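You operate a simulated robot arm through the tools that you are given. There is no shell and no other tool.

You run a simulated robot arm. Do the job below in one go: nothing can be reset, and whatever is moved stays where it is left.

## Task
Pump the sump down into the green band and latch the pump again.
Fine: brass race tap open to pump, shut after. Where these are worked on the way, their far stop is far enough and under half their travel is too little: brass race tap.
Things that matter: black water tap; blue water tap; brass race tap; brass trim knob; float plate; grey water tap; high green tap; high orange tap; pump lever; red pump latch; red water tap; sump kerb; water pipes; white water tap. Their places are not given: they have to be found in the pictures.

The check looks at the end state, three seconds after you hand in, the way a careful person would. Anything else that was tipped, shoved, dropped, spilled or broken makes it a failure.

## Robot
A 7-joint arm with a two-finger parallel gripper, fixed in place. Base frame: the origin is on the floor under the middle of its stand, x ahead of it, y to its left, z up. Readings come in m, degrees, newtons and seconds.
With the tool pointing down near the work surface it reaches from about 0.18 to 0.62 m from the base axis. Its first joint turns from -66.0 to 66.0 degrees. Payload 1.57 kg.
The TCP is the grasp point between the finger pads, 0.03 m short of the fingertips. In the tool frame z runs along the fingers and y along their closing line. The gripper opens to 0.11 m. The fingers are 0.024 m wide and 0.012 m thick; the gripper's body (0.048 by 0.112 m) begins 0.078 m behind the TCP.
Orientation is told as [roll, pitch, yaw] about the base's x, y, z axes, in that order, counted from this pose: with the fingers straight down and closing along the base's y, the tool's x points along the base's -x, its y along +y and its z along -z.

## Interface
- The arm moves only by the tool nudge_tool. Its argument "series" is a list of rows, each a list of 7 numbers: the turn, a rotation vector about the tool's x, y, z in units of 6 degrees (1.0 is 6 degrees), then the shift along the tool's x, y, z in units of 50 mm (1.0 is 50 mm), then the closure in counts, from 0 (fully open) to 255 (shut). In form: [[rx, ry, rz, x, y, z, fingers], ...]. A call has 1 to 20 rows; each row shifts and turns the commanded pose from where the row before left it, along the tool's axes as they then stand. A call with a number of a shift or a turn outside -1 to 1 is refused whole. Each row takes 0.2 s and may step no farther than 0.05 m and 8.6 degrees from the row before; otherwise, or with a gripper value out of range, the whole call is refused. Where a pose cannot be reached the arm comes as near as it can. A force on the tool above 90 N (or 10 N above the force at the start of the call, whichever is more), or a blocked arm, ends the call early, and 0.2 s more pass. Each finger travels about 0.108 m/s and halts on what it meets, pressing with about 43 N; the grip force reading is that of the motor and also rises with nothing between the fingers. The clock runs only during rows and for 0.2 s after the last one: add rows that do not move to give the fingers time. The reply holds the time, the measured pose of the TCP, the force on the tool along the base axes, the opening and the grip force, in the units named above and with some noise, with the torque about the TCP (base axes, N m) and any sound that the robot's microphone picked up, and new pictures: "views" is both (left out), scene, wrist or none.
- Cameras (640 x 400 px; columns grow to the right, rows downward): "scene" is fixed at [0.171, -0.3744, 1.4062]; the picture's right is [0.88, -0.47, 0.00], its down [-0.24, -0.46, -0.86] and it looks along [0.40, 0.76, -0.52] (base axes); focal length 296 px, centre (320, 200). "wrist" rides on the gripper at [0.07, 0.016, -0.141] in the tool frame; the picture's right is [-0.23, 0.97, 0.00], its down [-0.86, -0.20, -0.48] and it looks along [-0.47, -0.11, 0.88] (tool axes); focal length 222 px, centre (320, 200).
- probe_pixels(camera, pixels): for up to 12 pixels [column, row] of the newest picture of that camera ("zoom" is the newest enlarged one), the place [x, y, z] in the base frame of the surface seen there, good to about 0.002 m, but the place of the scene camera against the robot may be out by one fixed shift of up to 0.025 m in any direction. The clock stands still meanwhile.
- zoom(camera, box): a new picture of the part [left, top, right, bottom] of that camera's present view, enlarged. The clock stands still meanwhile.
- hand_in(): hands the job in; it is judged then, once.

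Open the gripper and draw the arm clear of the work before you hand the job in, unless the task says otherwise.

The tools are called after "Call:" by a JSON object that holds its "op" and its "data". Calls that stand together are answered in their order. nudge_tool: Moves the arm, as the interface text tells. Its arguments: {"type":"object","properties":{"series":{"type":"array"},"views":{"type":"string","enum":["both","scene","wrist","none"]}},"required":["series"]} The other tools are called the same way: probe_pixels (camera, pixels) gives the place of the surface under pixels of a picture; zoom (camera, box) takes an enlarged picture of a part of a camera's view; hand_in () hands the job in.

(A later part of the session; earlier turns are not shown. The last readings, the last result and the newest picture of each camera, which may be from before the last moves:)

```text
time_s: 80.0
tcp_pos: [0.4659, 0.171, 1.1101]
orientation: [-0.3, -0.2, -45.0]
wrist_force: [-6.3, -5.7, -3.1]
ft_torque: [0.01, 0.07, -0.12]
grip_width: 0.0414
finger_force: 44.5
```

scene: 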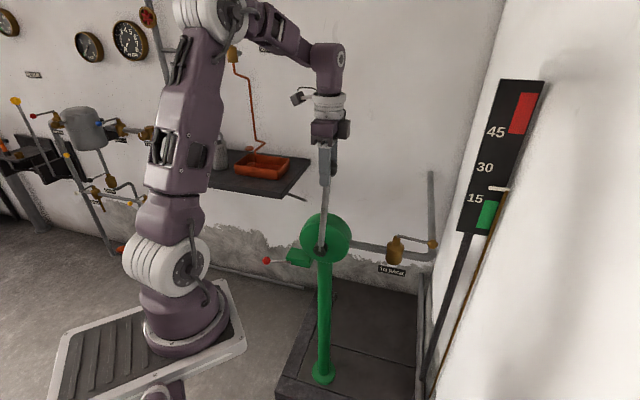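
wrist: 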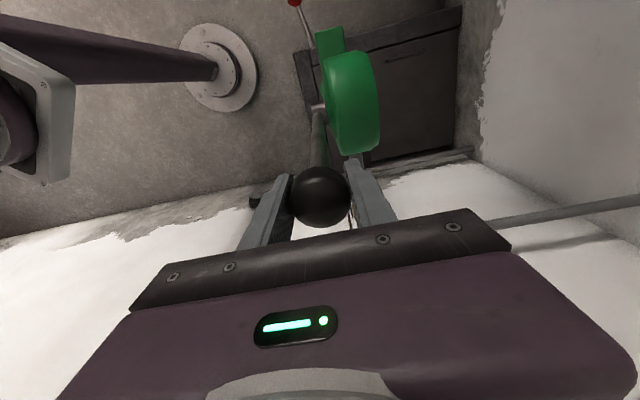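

Regripped firmly, with the level still near 20. I swing on to about 22° right and wait, to see when the level responds.

Call:
{"op": "nudge_tool", "data": {"series": [[0, 0, 0, -0.501, 0, 0.062, 195], [0, 0, 0, -0.493, 0, 0.114, 195], [0, 0, 0, -0.478, 0, 0.165, 195], [0, 0, 0, 0, 0, 0, 195], [0, 0, 0, 0, 0, 0, 195], [0, 0, 0, 0, 0, 0, 195], [0, 0, 0, 0, 0, 0, 195], [0, 0, 0, 0, 0, 0, 195]], "views": "both"}}

Call:
{"op": "zoom", "data": {"camera": "scene", "box": [440, 60, 580, 260]}}

```text
time_s: 81.8
tcp_pos: [0.5177, 0.1177, 1.0935]
orientation: [-0.4, -0.2, -45.1]
wrist_force: [-16.4, -15.1, -0.3]
ft_torque: [0.26, 0.13, 0.02]
grip_width: 0.0413
finger_force: 45.0
```

scene: 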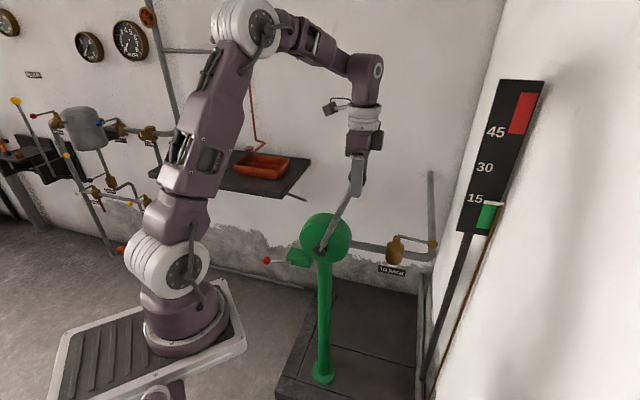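
wrist: 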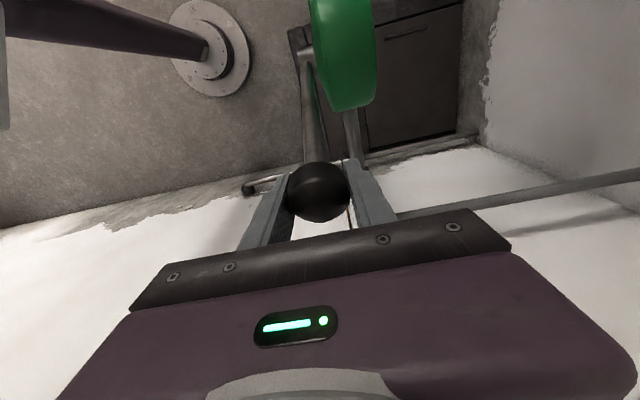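

```text
2.00 times, centred on (510, 160) of scene
```

zoom: 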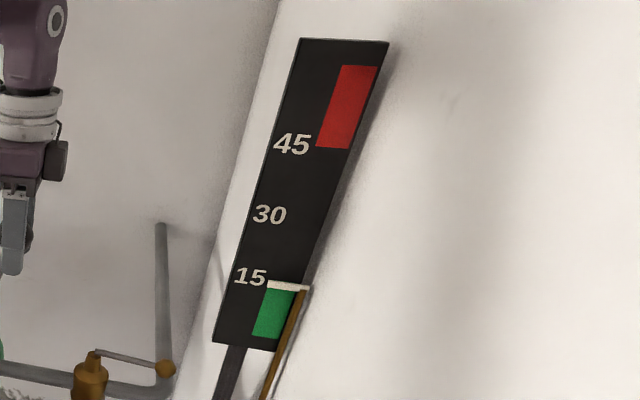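

At about 22° right the pointer has come down to about y 286 in the zoom, right at the top of the green band. I wait a further second to see if it is still sinking.

Call:
{"op": "nudge_tool", "data": {"series": [[0, 0, 0, 0, 0, 0, 195], [0, 0, 0, 0, 0, 0, 195], [0, 0, 0, 0, 0, 0, 195], [0, 0, 0, 0, 0, 0, 195], [0, 0, 0, 0, 0, 0, 195], [0, 0, 0, 0, 0, 0, 195]], "views": "scene"}}

Call:
{"op": "zoom", "data": {"camera": "scene", "box": [450, 180, 530, 250]}}

```text
time_s: 83.2
tcp_pos: [0.5186, 0.1191, 1.0932]
orientation: [-0.2, -0.1, -45.1]
wrist_force: [-14.8, -20.5, -5.1]
ft_torque: [-0.47, -0.67, 0.09]
grip_width: 0.0415
finger_force: 44.7
```

scene: 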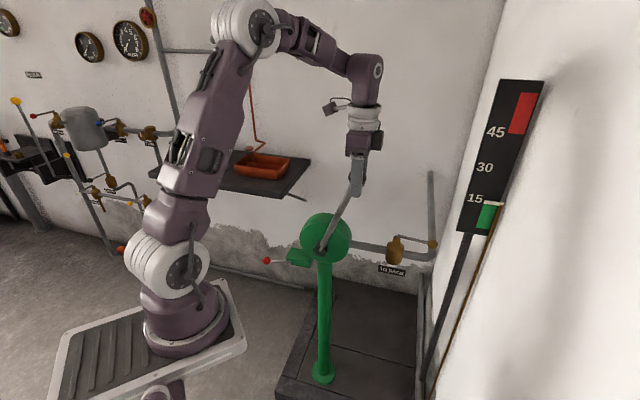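

```text
5.71 times, centred on (490, 215) of scene
```

zoom: 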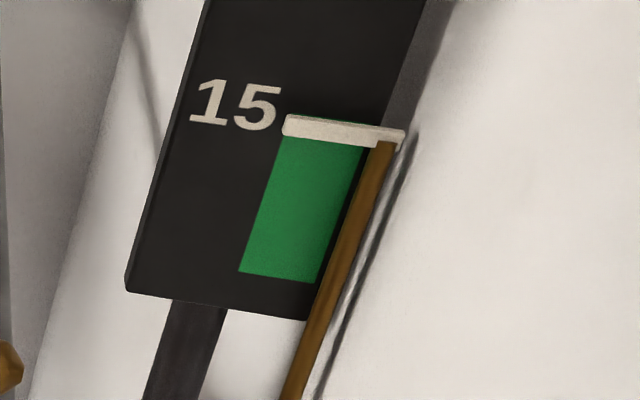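

The pointer has settled at the top edge of the green band, so each half-stroke takes off about 7. I swing the lever back left to its stop, which should bring the level to the middle of the band.

Call:
{"op": "nudge_tool", "data": {"series": [[0, 0, 0, 0.478, 0, -0.165, 195], [0, 0, 0, 0.493, 0, -0.114, 195], [0, 0, 0, 0.501, 0, -0.062, 195], [0, 0, 0, 0.506, 0, -0.009, 195], [0, 0, 0, 0.504, 0, 0.044, 195], [0, 0, 0, 0.496, 0, 0.097, 195], [0, 0, 0, 0.484, 0, 0.148, 195], [0, 0, 0, 0.466, 0, 0.198, 195], [0, 0, 0, 0.298, 0, 0.158, 195], [0, 0, 0, 0, 0, 0, 195], [0, 0, 0, 0, 0, 0, 195], [0, 0, 0, 0, 0, 0, 195], [0, 0, 0, 0, 0, 0, 195], [0, 0, 0, 0, 0, 0, 195]], "views": "both"}}

Call:
{"op": "zoom", "data": {"camera": "scene", "box": [450, 180, 530, 250]}}

```text
time_s: 86.2
tcp_pos: [0.3673, 0.2691, 1.0786]
orientation: [-0.2, 0.0, -44.9]
wrist_force: [-16.0, 0.7, 23.3]
ft_torque: [-0.06, -0.31, -0.15]
grip_width: 0.0404
finger_force: 45.0
```

scene: 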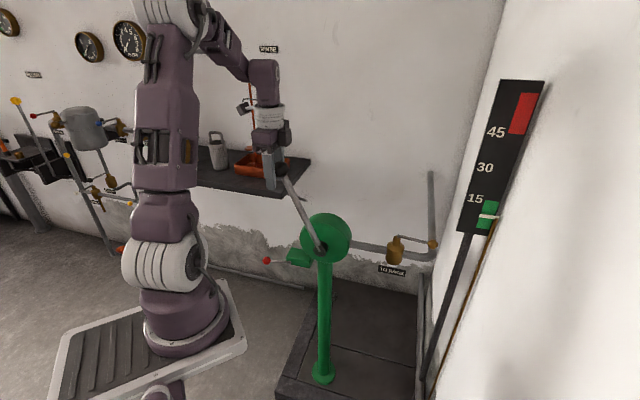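
wrist: 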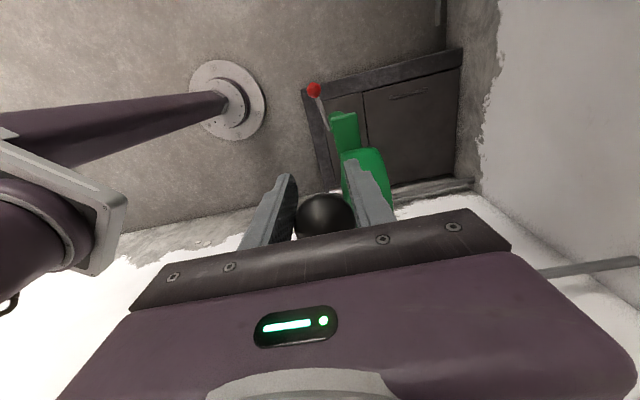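

```text
5.71 times, centred on (490, 215) of scene
```

zoom: 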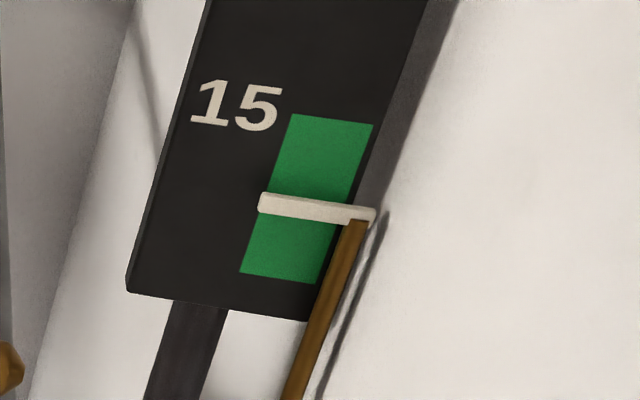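

The pointer now sits in the middle of the green band. I open the fingers, rise off the lever ball and check that the lever is back at its starting place.

Call:
{"op": "nudge_tool", "data": {"series": [[0, 0, 0, 0, 0, 0, 75], [0, 0, 0, 0, 0, 0, 75], [0, 0, 0, 0, 0, 0, 75], [0, 0, 0, 0, 0, -0.6, 75], [0, 0, 0, 0, 0, -0.9, 75], [0, 0, 0, 0, 0, -0.9, 75], [0, 0, 0, 0, 0, -0.9, 75]], "views": "both"}}

Call:
{"op": "probe_pixels", "data": {"camera": "scene", "pixels": [[275, 171], [300, 210], [297, 205], [322, 246]]}}

Call:
{"op": "zoom", "data": {"camera": "scene", "box": [240, 150, 440, 300]}}

```text
time_s: 87.8
tcp_pos: [0.367, 0.2694, 1.2444]
orientation: [-0.2, -0.1, -45.1]
wrist_force: [-0.5, 0.4, -0.1]
ft_torque: [0.03, 0.01, -0.01]
grip_width: 0.0777
finger_force: 0.0
```

scene: 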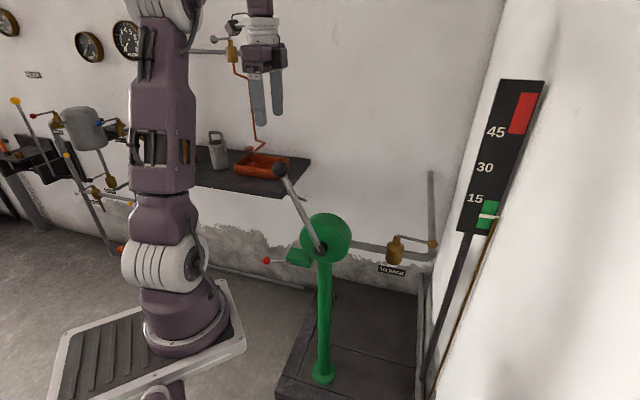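
wrist: 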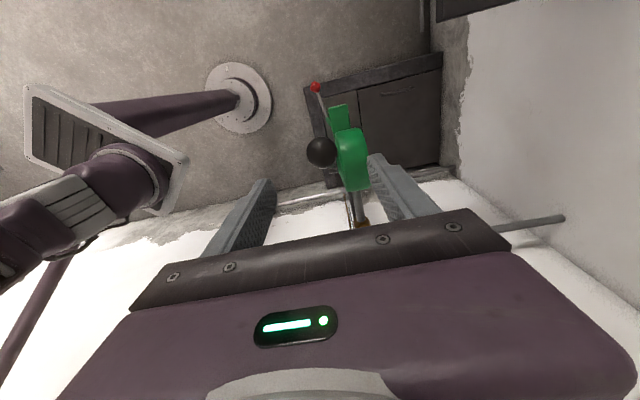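

```text
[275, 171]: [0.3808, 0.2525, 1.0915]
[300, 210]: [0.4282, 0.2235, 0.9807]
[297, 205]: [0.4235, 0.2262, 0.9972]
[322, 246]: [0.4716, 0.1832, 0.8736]
```

```text
2.67 times, centred on (340, 225) of scene
```

zoom: 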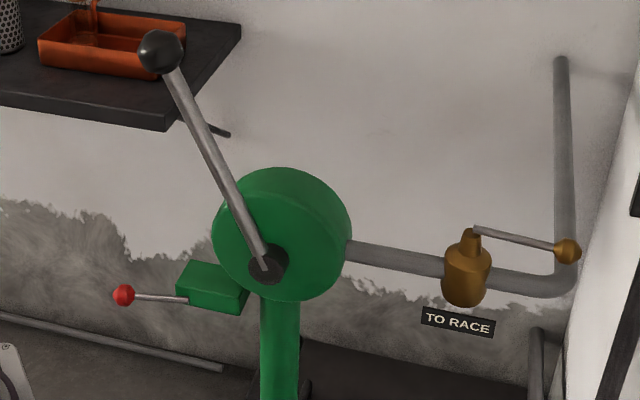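

The lever stands about 4° short of its original rest (ball now at zoom (160,51) versus (147,58) at the start). I probe the ball and push the lever fully home.

Call:
{"op": "probe_pixels", "data": {"camera": "wrist", "pixels": [[321, 151], [313, 151], [329, 151], [321, 142], [321, 160]]}}

```text
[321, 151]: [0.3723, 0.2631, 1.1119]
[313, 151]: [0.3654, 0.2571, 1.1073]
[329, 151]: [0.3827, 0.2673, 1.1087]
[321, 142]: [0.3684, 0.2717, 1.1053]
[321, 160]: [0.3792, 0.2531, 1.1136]
```

The ball centre is at (0.3754,0.2584,1.0927), about 26° left. I regrip and press it 5–6° further left onto its stop.

Call:
{"op": "nudge_tool", "data": {"series": [[0, 0, 0, -0.07, -0.01, 0.77, 75], [0, 0, 0, -0.07, -0.01, 0.77, 75], [0, 0, 0, -0.07, -0.01, 0.77, 75], [0, 0, 0, -0.07, -0.01, 0.77, 75], [0, 0, 0, 0, 0, 0, 175], [0, 0, 0, 0, 0, 0, 195], [0, 0, 0, 0, 0, 0, 195], [0, 0, 0, 0.22, 0, 0.115, 195], [0, 0, 0, 0.205, 0, 0.122, 195], [0, 0, 0, 0, 0, 0, 195]], "views": "both"}}

```text
time_s: 90.0
tcp_pos: [0.3652, 0.2711, 1.0763]
orientation: [0.0, -0.3, -45.2]
wrist_force: [24.8, -16.5, 19.7]
ft_torque: [0.07, 0.12, -0.02]
grip_width: 0.0416
finger_force: 44.9
```

scene: 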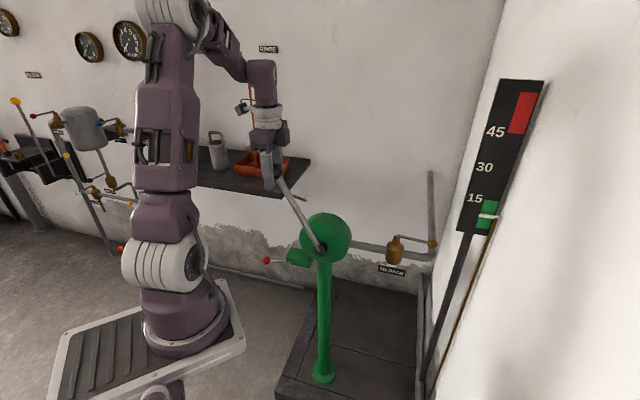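
wrist: 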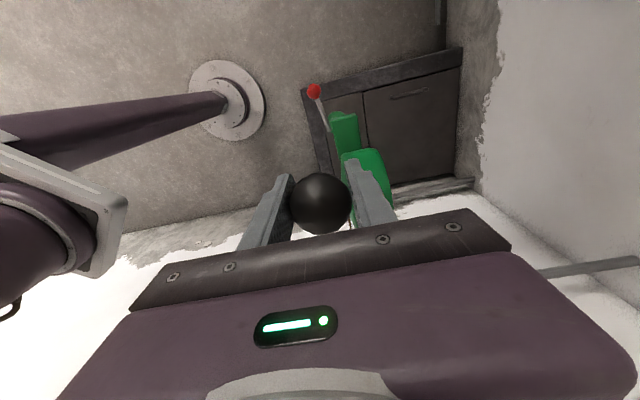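

The hand feels about 35 N against the stop, so the lever is home. I release, rise and verify the lever's position and the gauge.

Call:
{"op": "nudge_tool", "data": {"series": [[0, 0, 0, 0, 0, 0, 75], [0, 0, 0, 0, 0, 0, 75], [0, 0, 0, 0, 0, 0, 75], [0, 0, 0, 0, 0, -0.6, 75], [0, 0, 0, 0, 0, -0.9, 75], [0, 0, 0, 0, 0, -0.9, 75], [0, 0, 0, 0, 0, -0.9, 75]], "views": "both"}}

Call:
{"op": "zoom", "data": {"camera": "scene", "box": [240, 150, 440, 300]}}

Call:
{"op": "zoom", "data": {"camera": "scene", "box": [450, 180, 530, 250]}}

```text
time_s: 91.5
tcp_pos: [0.3601, 0.2733, 1.243]
orientation: [-0.2, -0.2, -45.0]
wrist_force: [0.2, 0.0, 0.9]
ft_torque: [-0.01, 0.0, -0.03]
grip_width: 0.0777
finger_force: 0.0
```

scene: 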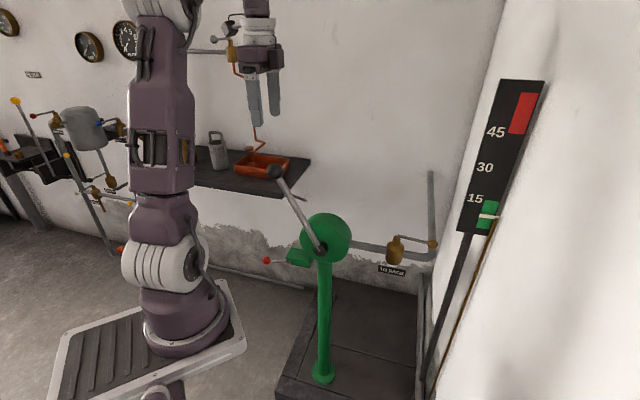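
wrist: 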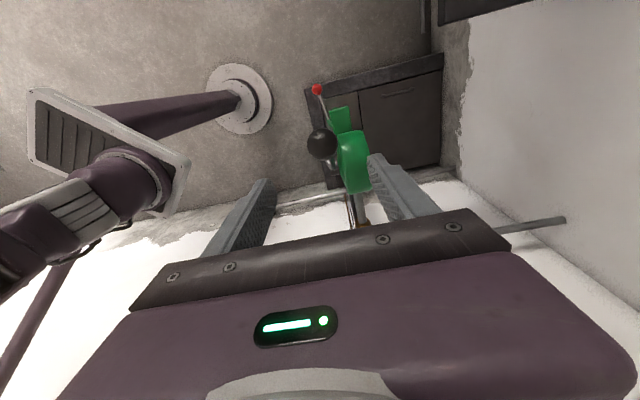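

```text
2.67 times, centred on (340, 225) of scene
```

zoom: 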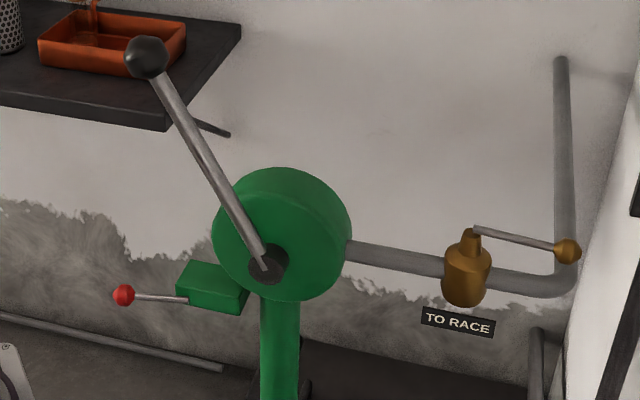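

```text
5.71 times, centred on (490, 215) of scene
```

zoom: 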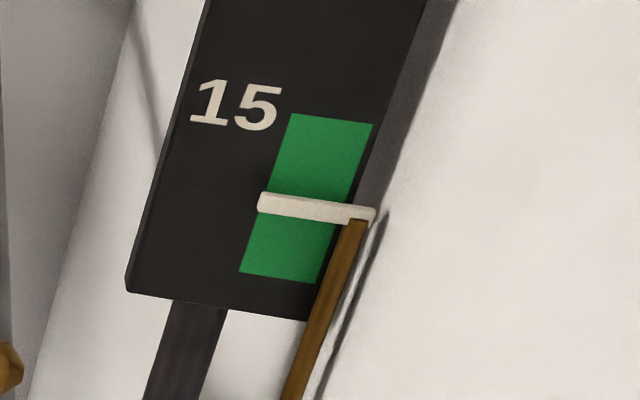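

Lever is back at its original place and the pointer is mid-band. Now I shut the tap: first back away from the lever and turn the yaw toward 90°.

Call:
{"op": "nudge_tool", "data": {"series": [[0, 0, 0, -0.74, -0.464, 0, 110], [0, 0, 0, -0.74, -0.464, 0, 110], [0, 0, 0, -0.74, -0.464, 0, 110], [0, 0, 0, -0.74, -0.464, 0, 110], [0, 0, 0, -0.74, -0.464, 0, 110], [0, 0, -1, 0, 0, 0, 125], [0, 0, -1, 0, 0, 0, 125], [0, 0, -1, 0, 0, 0, 125], [0, 0, -1, 0, 0, 0, 125], [0, 0, -1, 0, 0, 0, 125], [0, 0, -1, 0, 0, 0, 125], [0, 0, -1, 0, 0, 0, 125], [0, 0, -1, 0, 0, 0, 125], [0, 0, -1, 0, 0, 0, 125], [0, 0, -1, 0, 0, 0, 125], [0, 0, -1, 0, 0, 0, 125], [0, 0, -1, 0, 0, 0, 125]], "views": "none"}}

Call:
{"op": "nudge_tool", "data": {"series": [[0, 0, -1, 0, 0, 0, 125], [0, 0, -1, 0, 0, 0, 125], [0, 0, -1, 0, 0, 0, 125], [0, 0, -1, 0, 0, 0, 125], [0, 0, -1, 0, 0, 0, 125], [0, 0, -1, 0, 0, 0, 125], [0, 0, -1, 0, 0, 0, 125], [0, 0, -1, 0, 0, 0, 125], [0, 0, -1, 0, 0, 0, 125], [0, 0, -1, 0, 0, 0, 125], [0, 0, -0.5, 0, 0, 0, 125]], "views": "both"}}

```text
time_s: 95.2
tcp_pos: [0.4116, 0.061, 1.2424]
orientation: [-0.2, 0.1, 27.2]
wrist_force: [-0.2, -0.8, -0.3]
ft_torque: [0.0, -0.02, -0.02]
grip_width: 0.0558
finger_force: 0.0
```

```text
time_s: 97.5
tcp_pos: [0.4112, 0.0599, 1.2421]
orientation: [0.1, 0.2, 90.0]
wrist_force: [-0.6, 0.4, -0.7]
ft_torque: [-0.01, -0.01, 0.03]
grip_width: 0.0559
finger_force: 0.0
```

scene: 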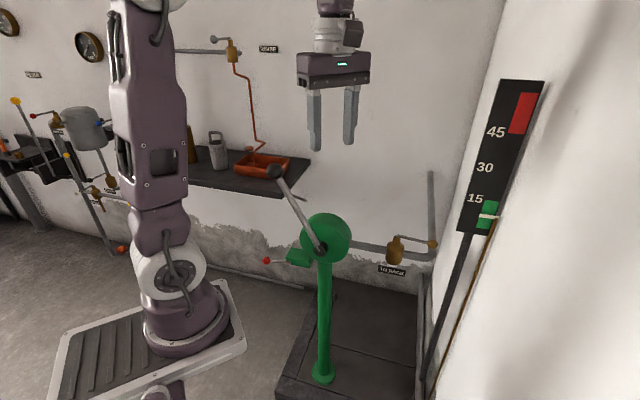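
wrist: 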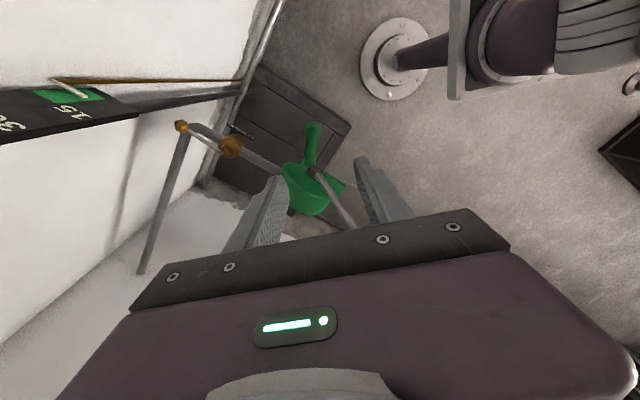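

The tap ball shows at wrist (181,126). I move out above the tap and lean the hand 29° as before while descending part-way.

Call:
{"op": "nudge_tool", "data": {"series": [[0, 0, 0, 0.25, -0.73, 0, 125], [0, 0, 0, 0.25, -0.73, 0, 125], [0, 0, 0, 0.25, -0.73, 0, 125], [0, 0, 0, 0.25, -0.73, 0, 125], [0.98, 0, 0, 0, 0, 0.9, 125], [0.98, 0, 0, 0, 0, 0.9, 125], [0.98, 0, 0, 0, 0, 0.9, 125], [0.98, 0, 0, 0, 0, 0.9, 125], [0.98, 0, 0, 0, 0, 0.8, 125]], "views": "both"}}

```text
time_s: 99.5
tcp_pos: [0.6, 0.0098, 1.0277]
orientation: [-29.4, 0.2, 90.0]
wrist_force: [1.2, 1.1, -0.5]
ft_torque: [-0.04, 0.0, 0.0]
grip_width: 0.0558
finger_force: 0.0
```

scene: 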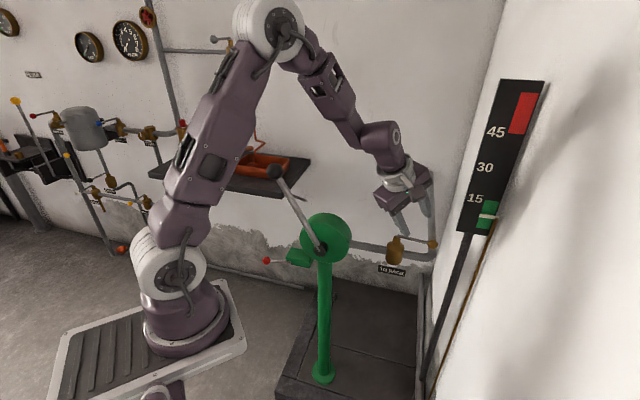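
wrist: 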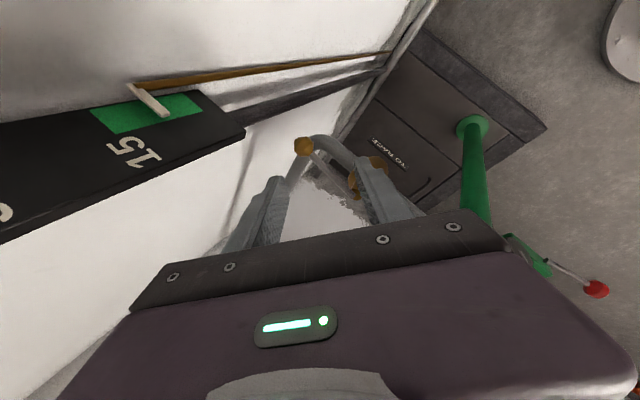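

The tap ball is at wrist (304,147). I probe it to line up the cage before moving down onto it.

Call:
{"op": "probe_pixels", "data": {"camera": "wrist", "pixels": [[304, 147], [298, 147], [310, 147], [304, 141], [304, 153], [320, 160], [340, 173]]}}

```text
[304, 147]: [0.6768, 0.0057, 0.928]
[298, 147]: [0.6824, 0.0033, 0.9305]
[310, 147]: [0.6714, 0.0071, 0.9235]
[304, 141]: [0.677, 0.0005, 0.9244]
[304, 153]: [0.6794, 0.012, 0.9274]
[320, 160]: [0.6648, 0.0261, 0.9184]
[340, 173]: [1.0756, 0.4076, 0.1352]
```

The tap ball centre is (0.684,0.009,0.918), at about 82° open. I shift to line up and slide the open fingers down around it.

Call:
{"op": "nudge_tool", "data": {"series": [[0, 0, 0, 0.03, -0.48, 0, 125], [0, 0, 0, 0, 0, 0.83, 125], [0, 0, 0, 0, 0, 0.83, 125], [0, 0, 0, 0, 0, 0.78, 125]], "views": "both"}}

```text
time_s: 100.5
tcp_pos: [0.6812, 0.0062, 0.9346]
orientation: [-29.4, 0.2, 89.9]
wrist_force: [-0.6, 0.1, 0.2]
ft_torque: [-0.01, 0.01, -0.01]
grip_width: 0.056
finger_force: 0.1
```

scene: 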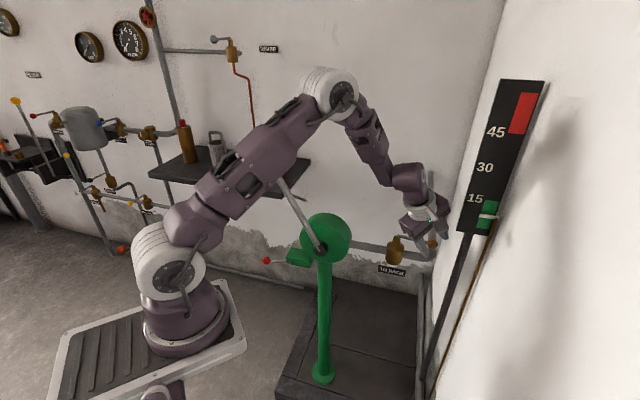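
wrist: 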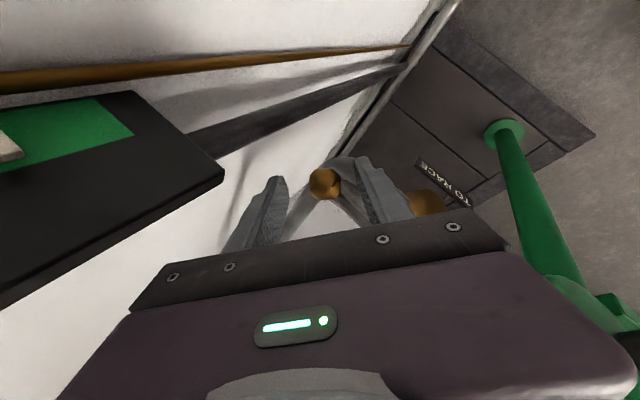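

The ball is between the fingers at wrist (324,183). I close to a loose cage and push the tap back along its arc to about 42°.

Call:
{"op": "nudge_tool", "data": {"series": [[0, 0, 0, 0, 0, 0, 185], [0, 0, 0, 0, 0, 0, 185], [0, 0, 0, 0.142, 0.272, -0.084, 185], [0, 0, 0, 0.104, 0.185, -0.104, 185], [0, 0, 0, 0.076, 0.195, -0.11, 185], [0, 0, 0, 0.046, 0.2, -0.113, 185], [0, 0, 0, 0.016, 0.206, -0.116, 185]], "views": "both"}}

```text
time_s: 102.2
tcp_pos: [0.622, -0.0129, 0.9306]
orientation: [-29.4, 0.3, 90.1]
wrist_force: [0.8, 0.1, 0.2]
ft_torque: [-0.03, -0.06, 0.01]
grip_width: 0.0315
finger_force: 0.5
```

scene: 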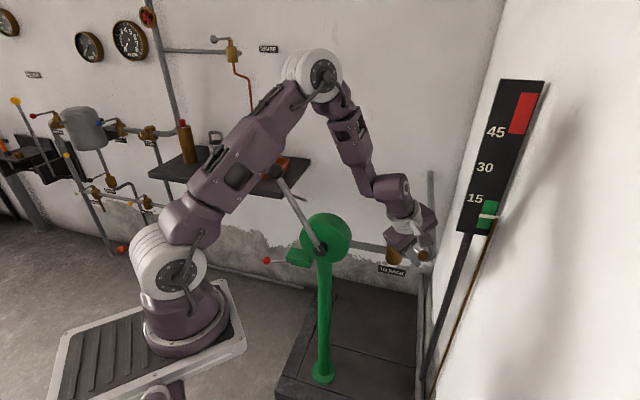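
wrist: 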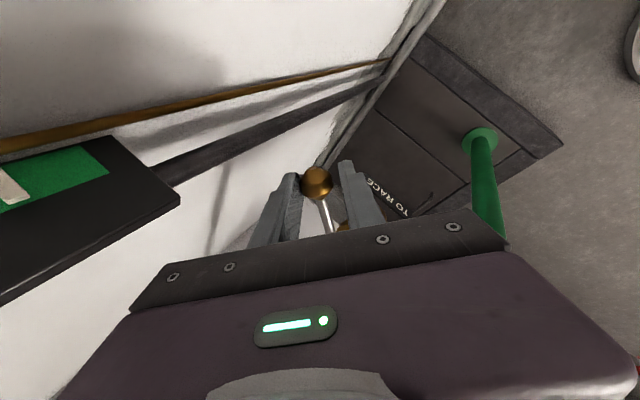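

The tap follows, now near 42°. I straighten the hand (the gauge is far enough away here) and continue the arc, turning the yaw back with it.

Call:
{"op": "nudge_tool", "data": {"series": [[-0.98, 0, 0, 0, 0, 0, 185], [-0.98, 0, 0, 0, 0, 0, 185], [-0.98, 0, 0, 0, 0, 0, 185], [-0.98, 0, 0, 0, 0, 0, 185], [-0.98, 0, 0, 0, 0, 0, 185], [0, 0, 1, -0.02, 0.18, 0.05, 185], [0, 0, 1, 0, 0.235, 0.05, 185], [0, 0, 1, 0, 0.237, 0, 185]], "views": "both"}}

```text
time_s: 104.0
tcp_pos: [0.5899, -0.0071, 0.9256]
orientation: [0.1, 0.2, 71.8]
wrist_force: [0.6, 0.0, 0.4]
ft_torque: [-0.04, -0.04, 0.04]
grip_width: 0.0311
finger_force: 0.5
```

scene: 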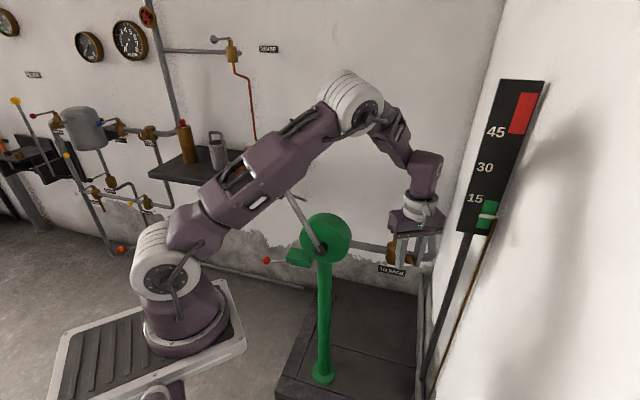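
wrist: 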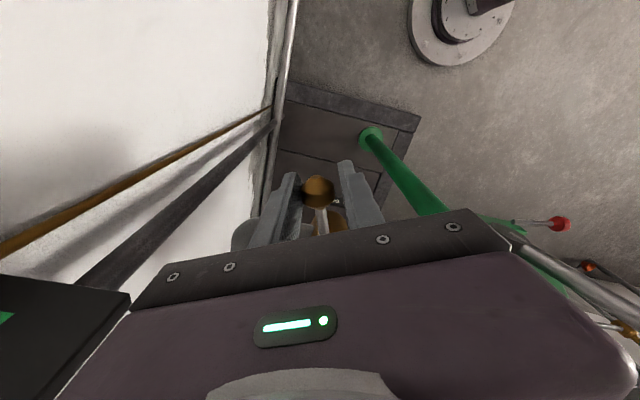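

The ball stays caged (wrist (317,190)) with negligible force, near 17°. I continue to the closed stop with a small final press.

Call:
{"op": "nudge_tool", "data": {"series": [[0, 0, 1, -0.057, 0.245, 0, 185], [0, 0, 1, -0.023, 0.24, 0, 185], [0, 0, 1, -0.024, 0.205, 0, 185], [0, 0, 1, -0.01, 0.1, 0, 185], [0, 0, 0, 0, 0, 0, 185]], "views": "both"}}

```text
time_s: 105.2
tcp_pos: [0.5574, 0.0139, 0.927]
orientation: [-0.2, 0.2, 47.8]
wrist_force: [8.2, -3.9, 0.8]
ft_torque: [0.01, -0.13, 0.01]
grip_width: 0.0379
finger_force: 4.6
```

scene: 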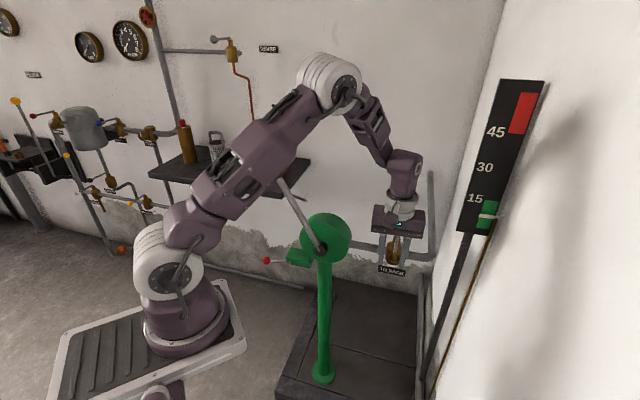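
wrist: 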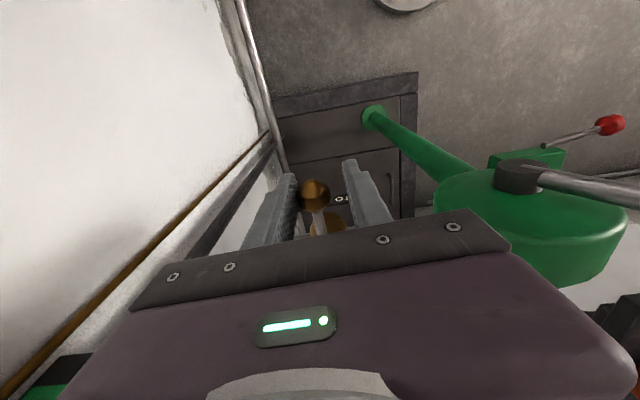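

Contact with about 9 N shows the closed stop is reached. I grip the ball and press once more toward closed to be sure it is fully home.

Call:
{"op": "nudge_tool", "data": {"series": [[0, 0, 0, 0, -0.06, 0, 195], [0, 0, 0, 0, 0, 0, 200], [0, 0, 0, 0, 0.06, 0, 200], [0, 0, 0, 0, 0, 0, 200]], "views": "both"}}

```text
time_s: 106.2
tcp_pos: [0.5571, 0.0136, 0.9269]
orientation: [-0.2, 0.2, 47.9]
wrist_force: [10.5, -9.3, 1.3]
ft_torque: [-0.09, -0.11, -0.12]
grip_width: 0.0368
finger_force: 7.0
```

scene: 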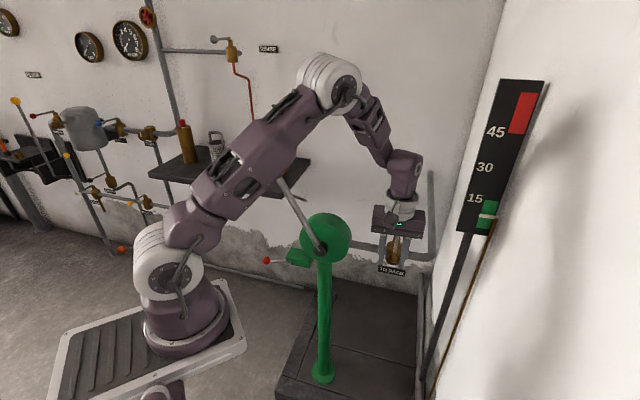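
wrist: 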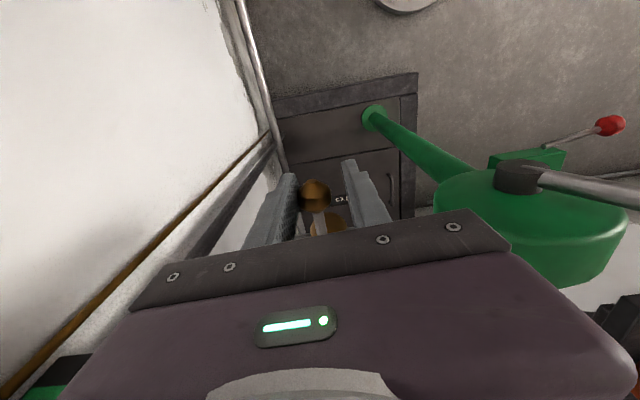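

The ball is held against its closed stop with about 14 N. I open, rise off the tap and check its angle against the starting picture.

Call:
{"op": "nudge_tool", "data": {"series": [[0, 0, 0, 0, 0, 0, 125], [0, 0, 0, 0, -0.12, 0, 115], [0, 0, 0, 0, 0, -0.8, 115], [0, 0, 0, 0, 0, -0.8, 115], [0, 0, 0, 0, 0, -0.8, 115]], "views": "both"}}

Call:
{"op": "probe_pixels", "data": {"camera": "wrist", "pixels": [[320, 150], [325, 172], [329, 188], [333, 203]]}}

Call:
{"op": "zoom", "data": {"camera": "wrist", "box": [240, 110, 440, 250]}}

Call:
{"op": "zoom", "data": {"camera": "scene", "box": [365, 225, 445, 285]}}

```text
time_s: 107.3
tcp_pos: [0.5591, 0.0116, 1.047]
orientation: [-0.1, 0.2, 47.9]
wrist_force: [0.0, -0.1, 0.0]
ft_torque: [0.03, 0.0, 0.02]
grip_width: 0.0607
finger_force: 0.1
```

scene: 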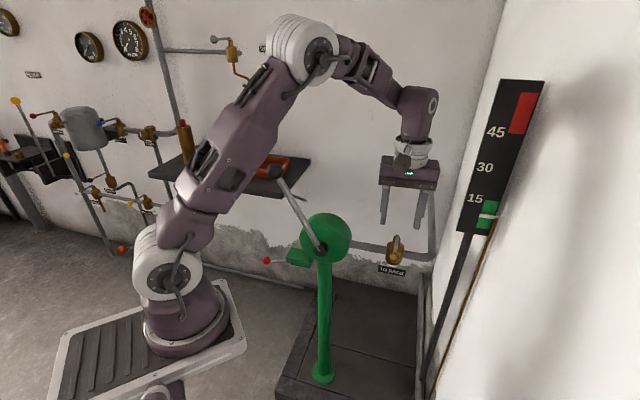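
wrist: 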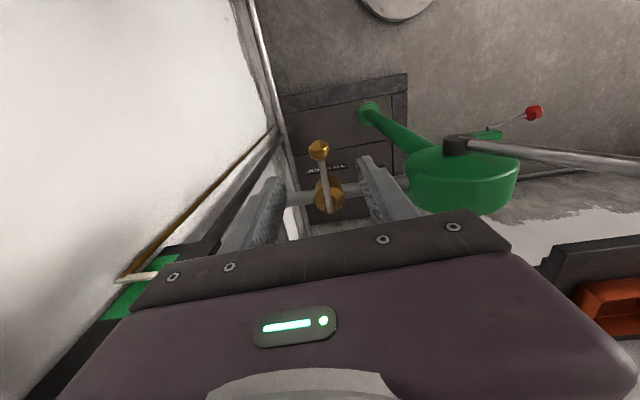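

```text
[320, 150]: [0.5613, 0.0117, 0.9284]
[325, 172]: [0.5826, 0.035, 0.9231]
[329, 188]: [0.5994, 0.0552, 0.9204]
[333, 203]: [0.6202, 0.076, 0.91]
```

```text
2.86 times, centred on (340, 180) of wrist
```

zoom: 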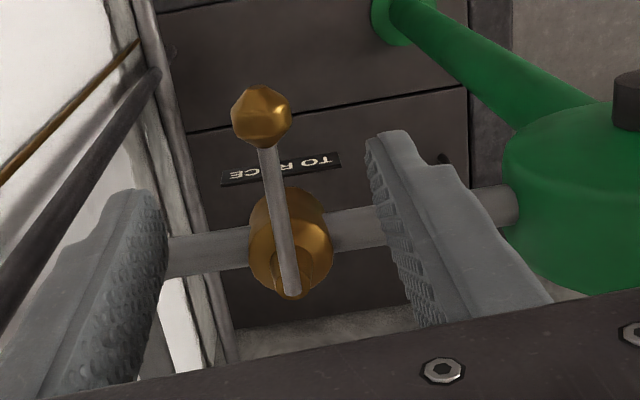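

```text
6.67 times, centred on (405, 255) of scene
```

zoom: 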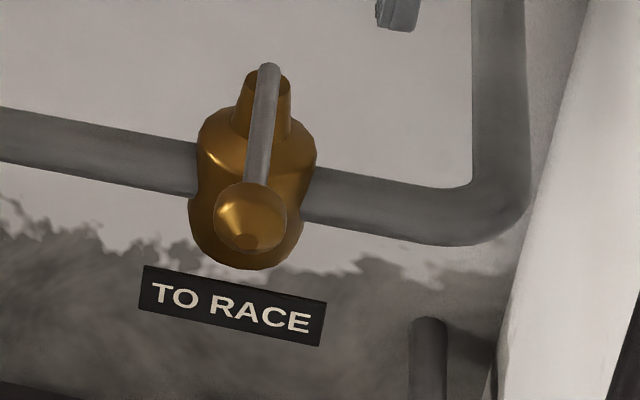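

The tap looks exactly as at the start (shut). Last is the latch: I locate its ball, seen at wrist (534,112) and scene (267,261).

Call:
{"op": "probe_pixels", "data": {"camera": "wrist", "pixels": [[534, 112], [526, 113], [540, 112], [515, 122], [505, 127], [498, 131], [480, 134]]}}

Call:
{"op": "probe_pixels", "data": {"camera": "scene", "pixels": [[267, 261], [275, 261], [282, 262], [288, 263], [291, 262], [263, 261]]}}

Call:
{"op": "zoom", "data": {"camera": "scene", "box": [250, 235, 330, 295]}}

```text
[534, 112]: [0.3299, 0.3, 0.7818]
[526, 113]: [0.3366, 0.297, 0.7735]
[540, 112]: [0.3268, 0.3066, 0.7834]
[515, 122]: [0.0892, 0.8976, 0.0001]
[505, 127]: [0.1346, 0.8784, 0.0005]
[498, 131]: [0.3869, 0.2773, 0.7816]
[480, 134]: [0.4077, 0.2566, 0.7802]
```

```text
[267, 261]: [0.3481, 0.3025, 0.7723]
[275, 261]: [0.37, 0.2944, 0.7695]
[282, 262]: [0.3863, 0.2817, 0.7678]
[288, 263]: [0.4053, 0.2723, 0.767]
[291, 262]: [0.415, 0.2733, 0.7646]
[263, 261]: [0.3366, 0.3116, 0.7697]
```

```text
6.67 times, centred on (290, 265) of scene
```

zoom: 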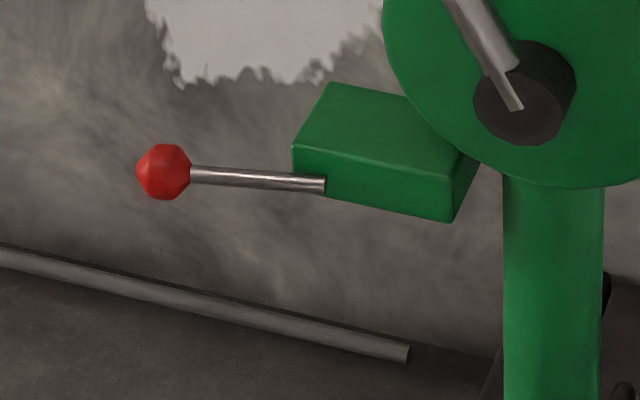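

The latch ball rests at about (0.329,0.3085,0.770), rod level to the left. I'll push it down with closed fingers from above/left; first I move to in front of the pump, turn to yaw 90° and close the fingers.

Call:
{"op": "nudge_tool", "data": {"series": [[0, 0, 0, 0.342, 0.548, 0.2, 115], [0, 0, 0, 0.342, 0.548, 0.4, 115], [0, 0, 0, 0.342, 0.548, 0.44, 115], [0, 0, 0, 0.342, 0.548, 0.45, 200], [0, 0, 0, 0.342, 0.548, 0.45, 255], [0, 0, -1, 0, 0, 0, 255], [0, 0, -1, 0, 0, 0, 255], [0, 0, -1, 0, 0, 0, 255], [0, 0, -1, 0, 0, 0, 255], [0, 0, -1, 0, 0, 0, 255], [0, 0, -1, 0, 0, 0, 255], [0, 0, -1, 0, 0, 0, 255]], "views": "both"}}

```text
time_s: 110.0
tcp_pos: [0.4011, 0.0394, 0.9481]
orientation: [0.0, 0.2, 90.0]
wrist_force: [0.1, -0.1, 0.2]
ft_torque: [-0.04, 0.01, 0.01]
grip_width: 0.0
finger_force: 21.6
```

scene: 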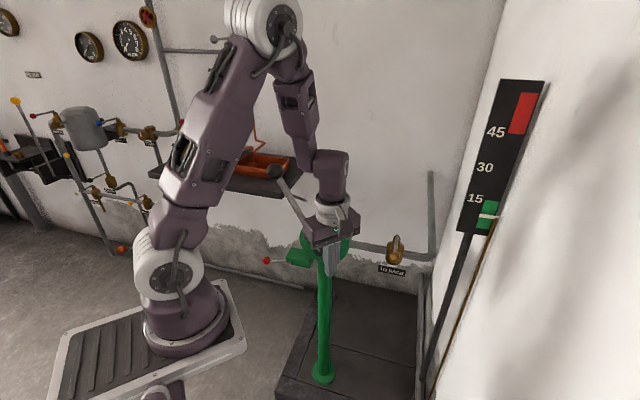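
wrist: 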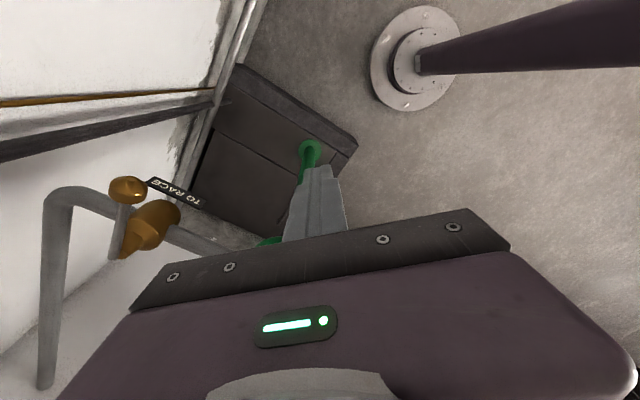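

Fingers are shut and the hand is at (0.40,0.04,0.948), yaw 90°. I tilt 52° while moving to a point behind and above the latch ball.

Call:
{"op": "nudge_tool", "data": {"series": [[0, -0.963, 0, -0.443, 0.158, 0.2, 255], [0, -0.963, 0, -0.42, 0.158, 0.245, 255], [0, -0.963, 0, -0.394, 0.158, 0.284, 255], [0, -0.963, 0, -0.365, 0.158, 0.321, 255], [0, -0.963, 0, -0.33, 0.158, 0.357, 255], [0, -0.963, 0, -0.29, 0.158, 0.39, 255], [0, -0.963, 0, -0.248, 0.158, 0.418, 255], [0, -0.963, 0, -0.207, 0.158, 0.44, 255], [0, -0.963, 0, -0.164, 0.158, 0.458, 255]], "views": "both"}}

```text
time_s: 112.0
tcp_pos: [0.3311, 0.2387, 0.858]
orientation: [0.0, -51.9, 89.9]
wrist_force: [-0.5, 0.1, 0.7]
ft_torque: [0.0, 0.03, -0.02]
grip_width: 0.0002
finger_force: 21.7
```

scene: 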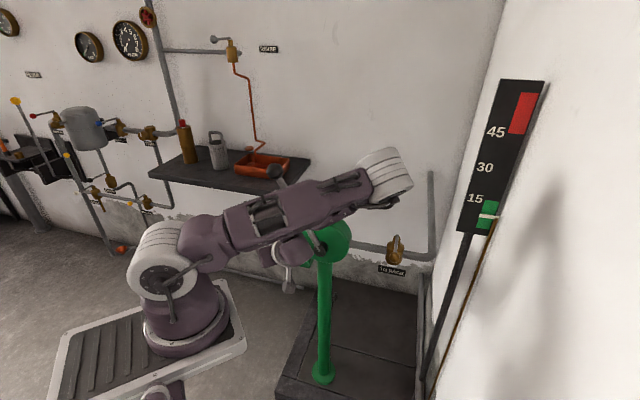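
wrist: 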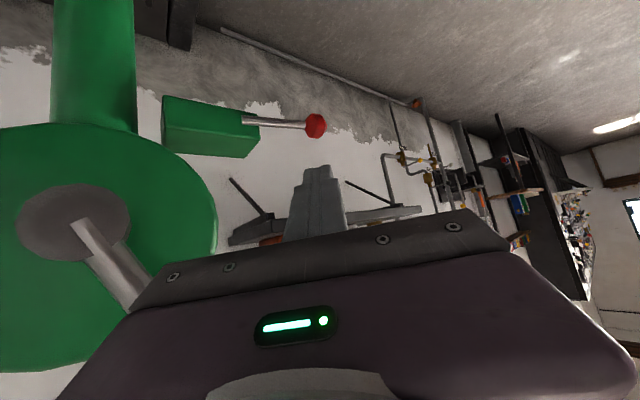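

The approach was free of limits; the latch ball is at wrist (316,126). I probe it again and check the arm's clearance from the lever.

Call:
{"op": "probe_pixels", "data": {"camera": "wrist", "pixels": [[316, 126], [310, 126], [322, 126], [316, 118], [290, 124], [265, 121], [247, 118]]}}

Call:
{"op": "probe_pixels", "data": {"camera": "scene", "pixels": [[385, 178], [340, 190], [310, 195], [285, 205], [260, 220], [225, 240], [275, 170], [300, 215], [295, 240]]}}

Call:
{"op": "zoom", "data": {"camera": "scene", "box": [220, 140, 420, 310]}}

```text
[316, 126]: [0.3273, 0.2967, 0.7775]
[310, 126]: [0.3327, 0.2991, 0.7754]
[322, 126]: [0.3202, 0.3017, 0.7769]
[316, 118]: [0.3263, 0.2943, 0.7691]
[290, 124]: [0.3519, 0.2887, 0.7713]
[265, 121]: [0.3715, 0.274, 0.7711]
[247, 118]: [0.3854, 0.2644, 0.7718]
```

```text
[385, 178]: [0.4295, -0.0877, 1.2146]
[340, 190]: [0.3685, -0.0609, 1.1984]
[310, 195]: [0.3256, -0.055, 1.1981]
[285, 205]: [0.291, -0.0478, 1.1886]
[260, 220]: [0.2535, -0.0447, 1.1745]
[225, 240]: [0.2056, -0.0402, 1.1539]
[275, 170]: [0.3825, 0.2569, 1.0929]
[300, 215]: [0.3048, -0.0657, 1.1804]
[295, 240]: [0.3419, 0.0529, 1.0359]
```

```text
2.35 times, centred on (320, 225) of scene
```

zoom: 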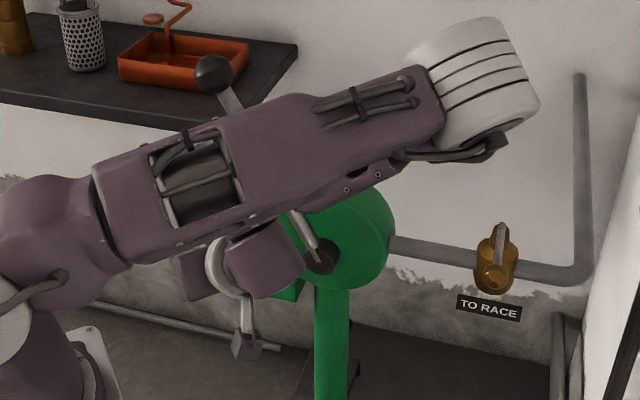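

The arm is well clear of the lever (over 20 cm). I advance the closed fingertips over the latch ball, then begin pressing it down.

Call:
{"op": "nudge_tool", "data": {"series": [[0, 0, 0, -0.13, 0.02, 0.665, 255], [0, 0, 0, -0.13, 0.02, 0.665, 255], [0.195, 0.167, 0.156, 0.308, 0.038, 0.298, 255], [0.195, 0.167, 0.156, 0.308, 0.038, 0.298, 255]], "views": "both"}}

```text
time_s: 113.0
tcp_pos: [0.3261, 0.3033, 0.7848]
orientation: [-0.1, -49.8, 87.0]
wrist_force: [-1.1, 0.3, -0.1]
ft_torque: [0.05, 0.01, 0.01]
grip_width: 0.0
finger_force: 21.2
```

scene: 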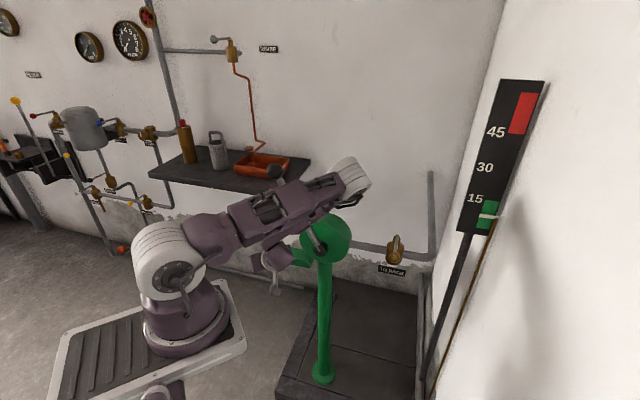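
wrist: 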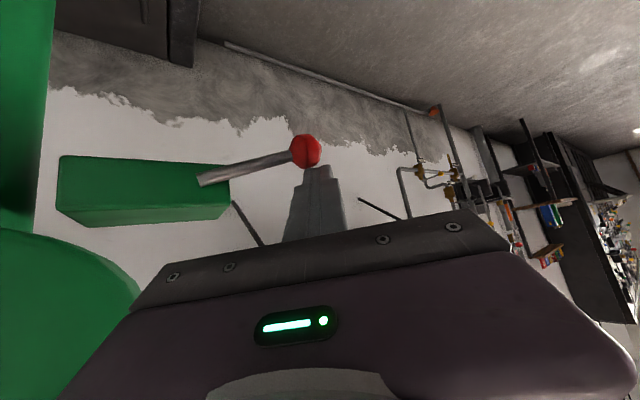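

The latch is following down (ball at wrist (305,152), rod now tilted). I continue along the arc to about 30°.

Call:
{"op": "nudge_tool", "data": {"series": [[0.375, 0.5, 0.331, 0.323, -0.008, 0.278, 255], [0.357, 0.5, 0.35, 0.34, -0.094, 0.23, 255], [0.451, 0.5, 0.491, 0.331, -0.183, 0.174, 255]], "views": "both"}}

```text
time_s: 113.8
tcp_pos: [0.3399, 0.2913, 0.7249]
orientation: [0.0, -40.7, 77.0]
wrist_force: [-0.2, -0.3, 0.8]
ft_torque: [-0.02, -0.01, 0.02]
grip_width: 0.0
finger_force: 21.3
```

scene: 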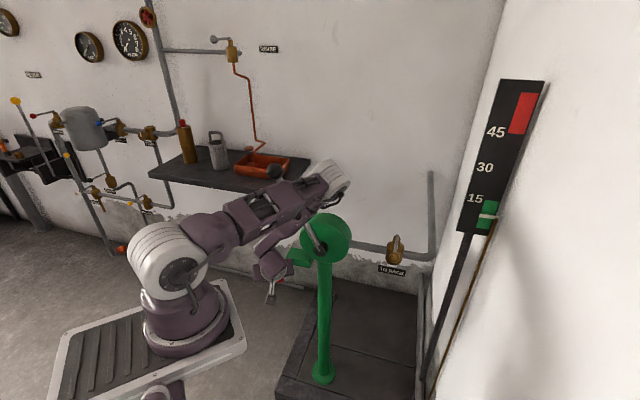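
wrist: 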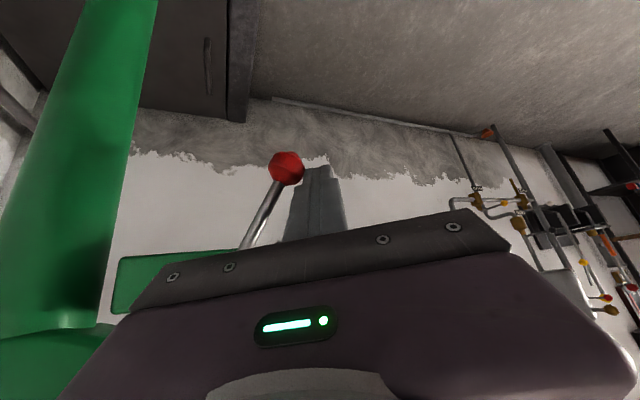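

The ball is now at about 30° with the fingers on its left side (wrist (286,168)). I finish the swing to hanging vertical.

Call:
{"op": "nudge_tool", "data": {"series": [[0.424, 0.5, 0.515, 0.3, -0.276, 0.116, 255], [0.301, 0.333, 0.4, 0.246, -0.344, 0.04, 255], [0, 0, 0, 0, 0, 0, 255]], "views": "both"}}

Call:
{"op": "probe_pixels", "data": {"camera": "scene", "pixels": [[315, 170], [325, 185], [300, 160], [275, 170], [295, 195]]}}

```text
time_s: 114.5
tcp_pos: [0.3624, 0.2677, 0.7038]
orientation: [0.0, -35.8, 70.0]
wrist_force: [-5.2, 4.4, 2.1]
ft_torque: [0.01, 0.01, -0.03]
grip_width: 0.0
finger_force: 21.5
```

scene: 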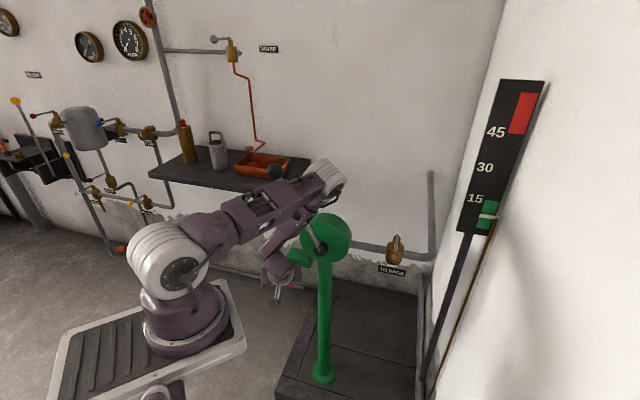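
wrist: 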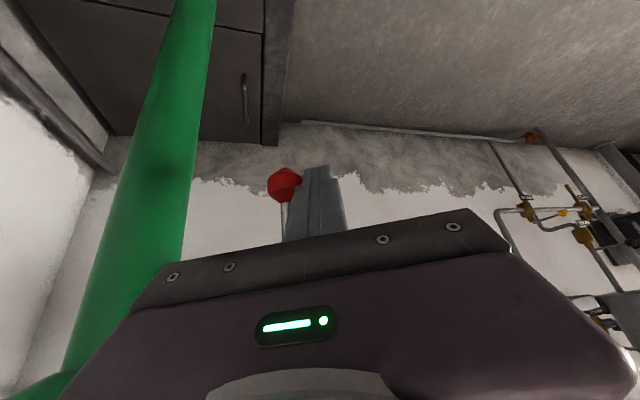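

```text
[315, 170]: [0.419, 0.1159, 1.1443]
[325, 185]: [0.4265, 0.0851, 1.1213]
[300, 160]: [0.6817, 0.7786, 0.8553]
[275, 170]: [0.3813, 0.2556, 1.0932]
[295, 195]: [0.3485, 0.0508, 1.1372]
```

The rod now hangs about vertical with 7 N at the fingers. I press a few millimetres further right to feel the stop.

Call:
{"op": "nudge_tool", "data": {"series": [[0, 0, 0, 0.03, -0.1, -0.02, 255], [0, 0, 0, 0, 0, 0, 255]], "views": "wrist"}}

```text
time_s: 115.2
tcp_pos: [0.3637, 0.2662, 0.7035]
orientation: [0.4, -35.8, 70.1]
wrist_force: [-30.6, 24.2, 6.4]
ft_torque: [0.08, 0.14, -0.12]
grip_width: 0.0001
finger_force: 21.4
```

wrist: 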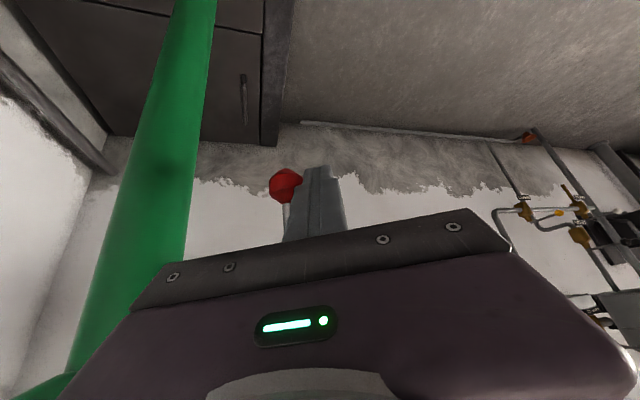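

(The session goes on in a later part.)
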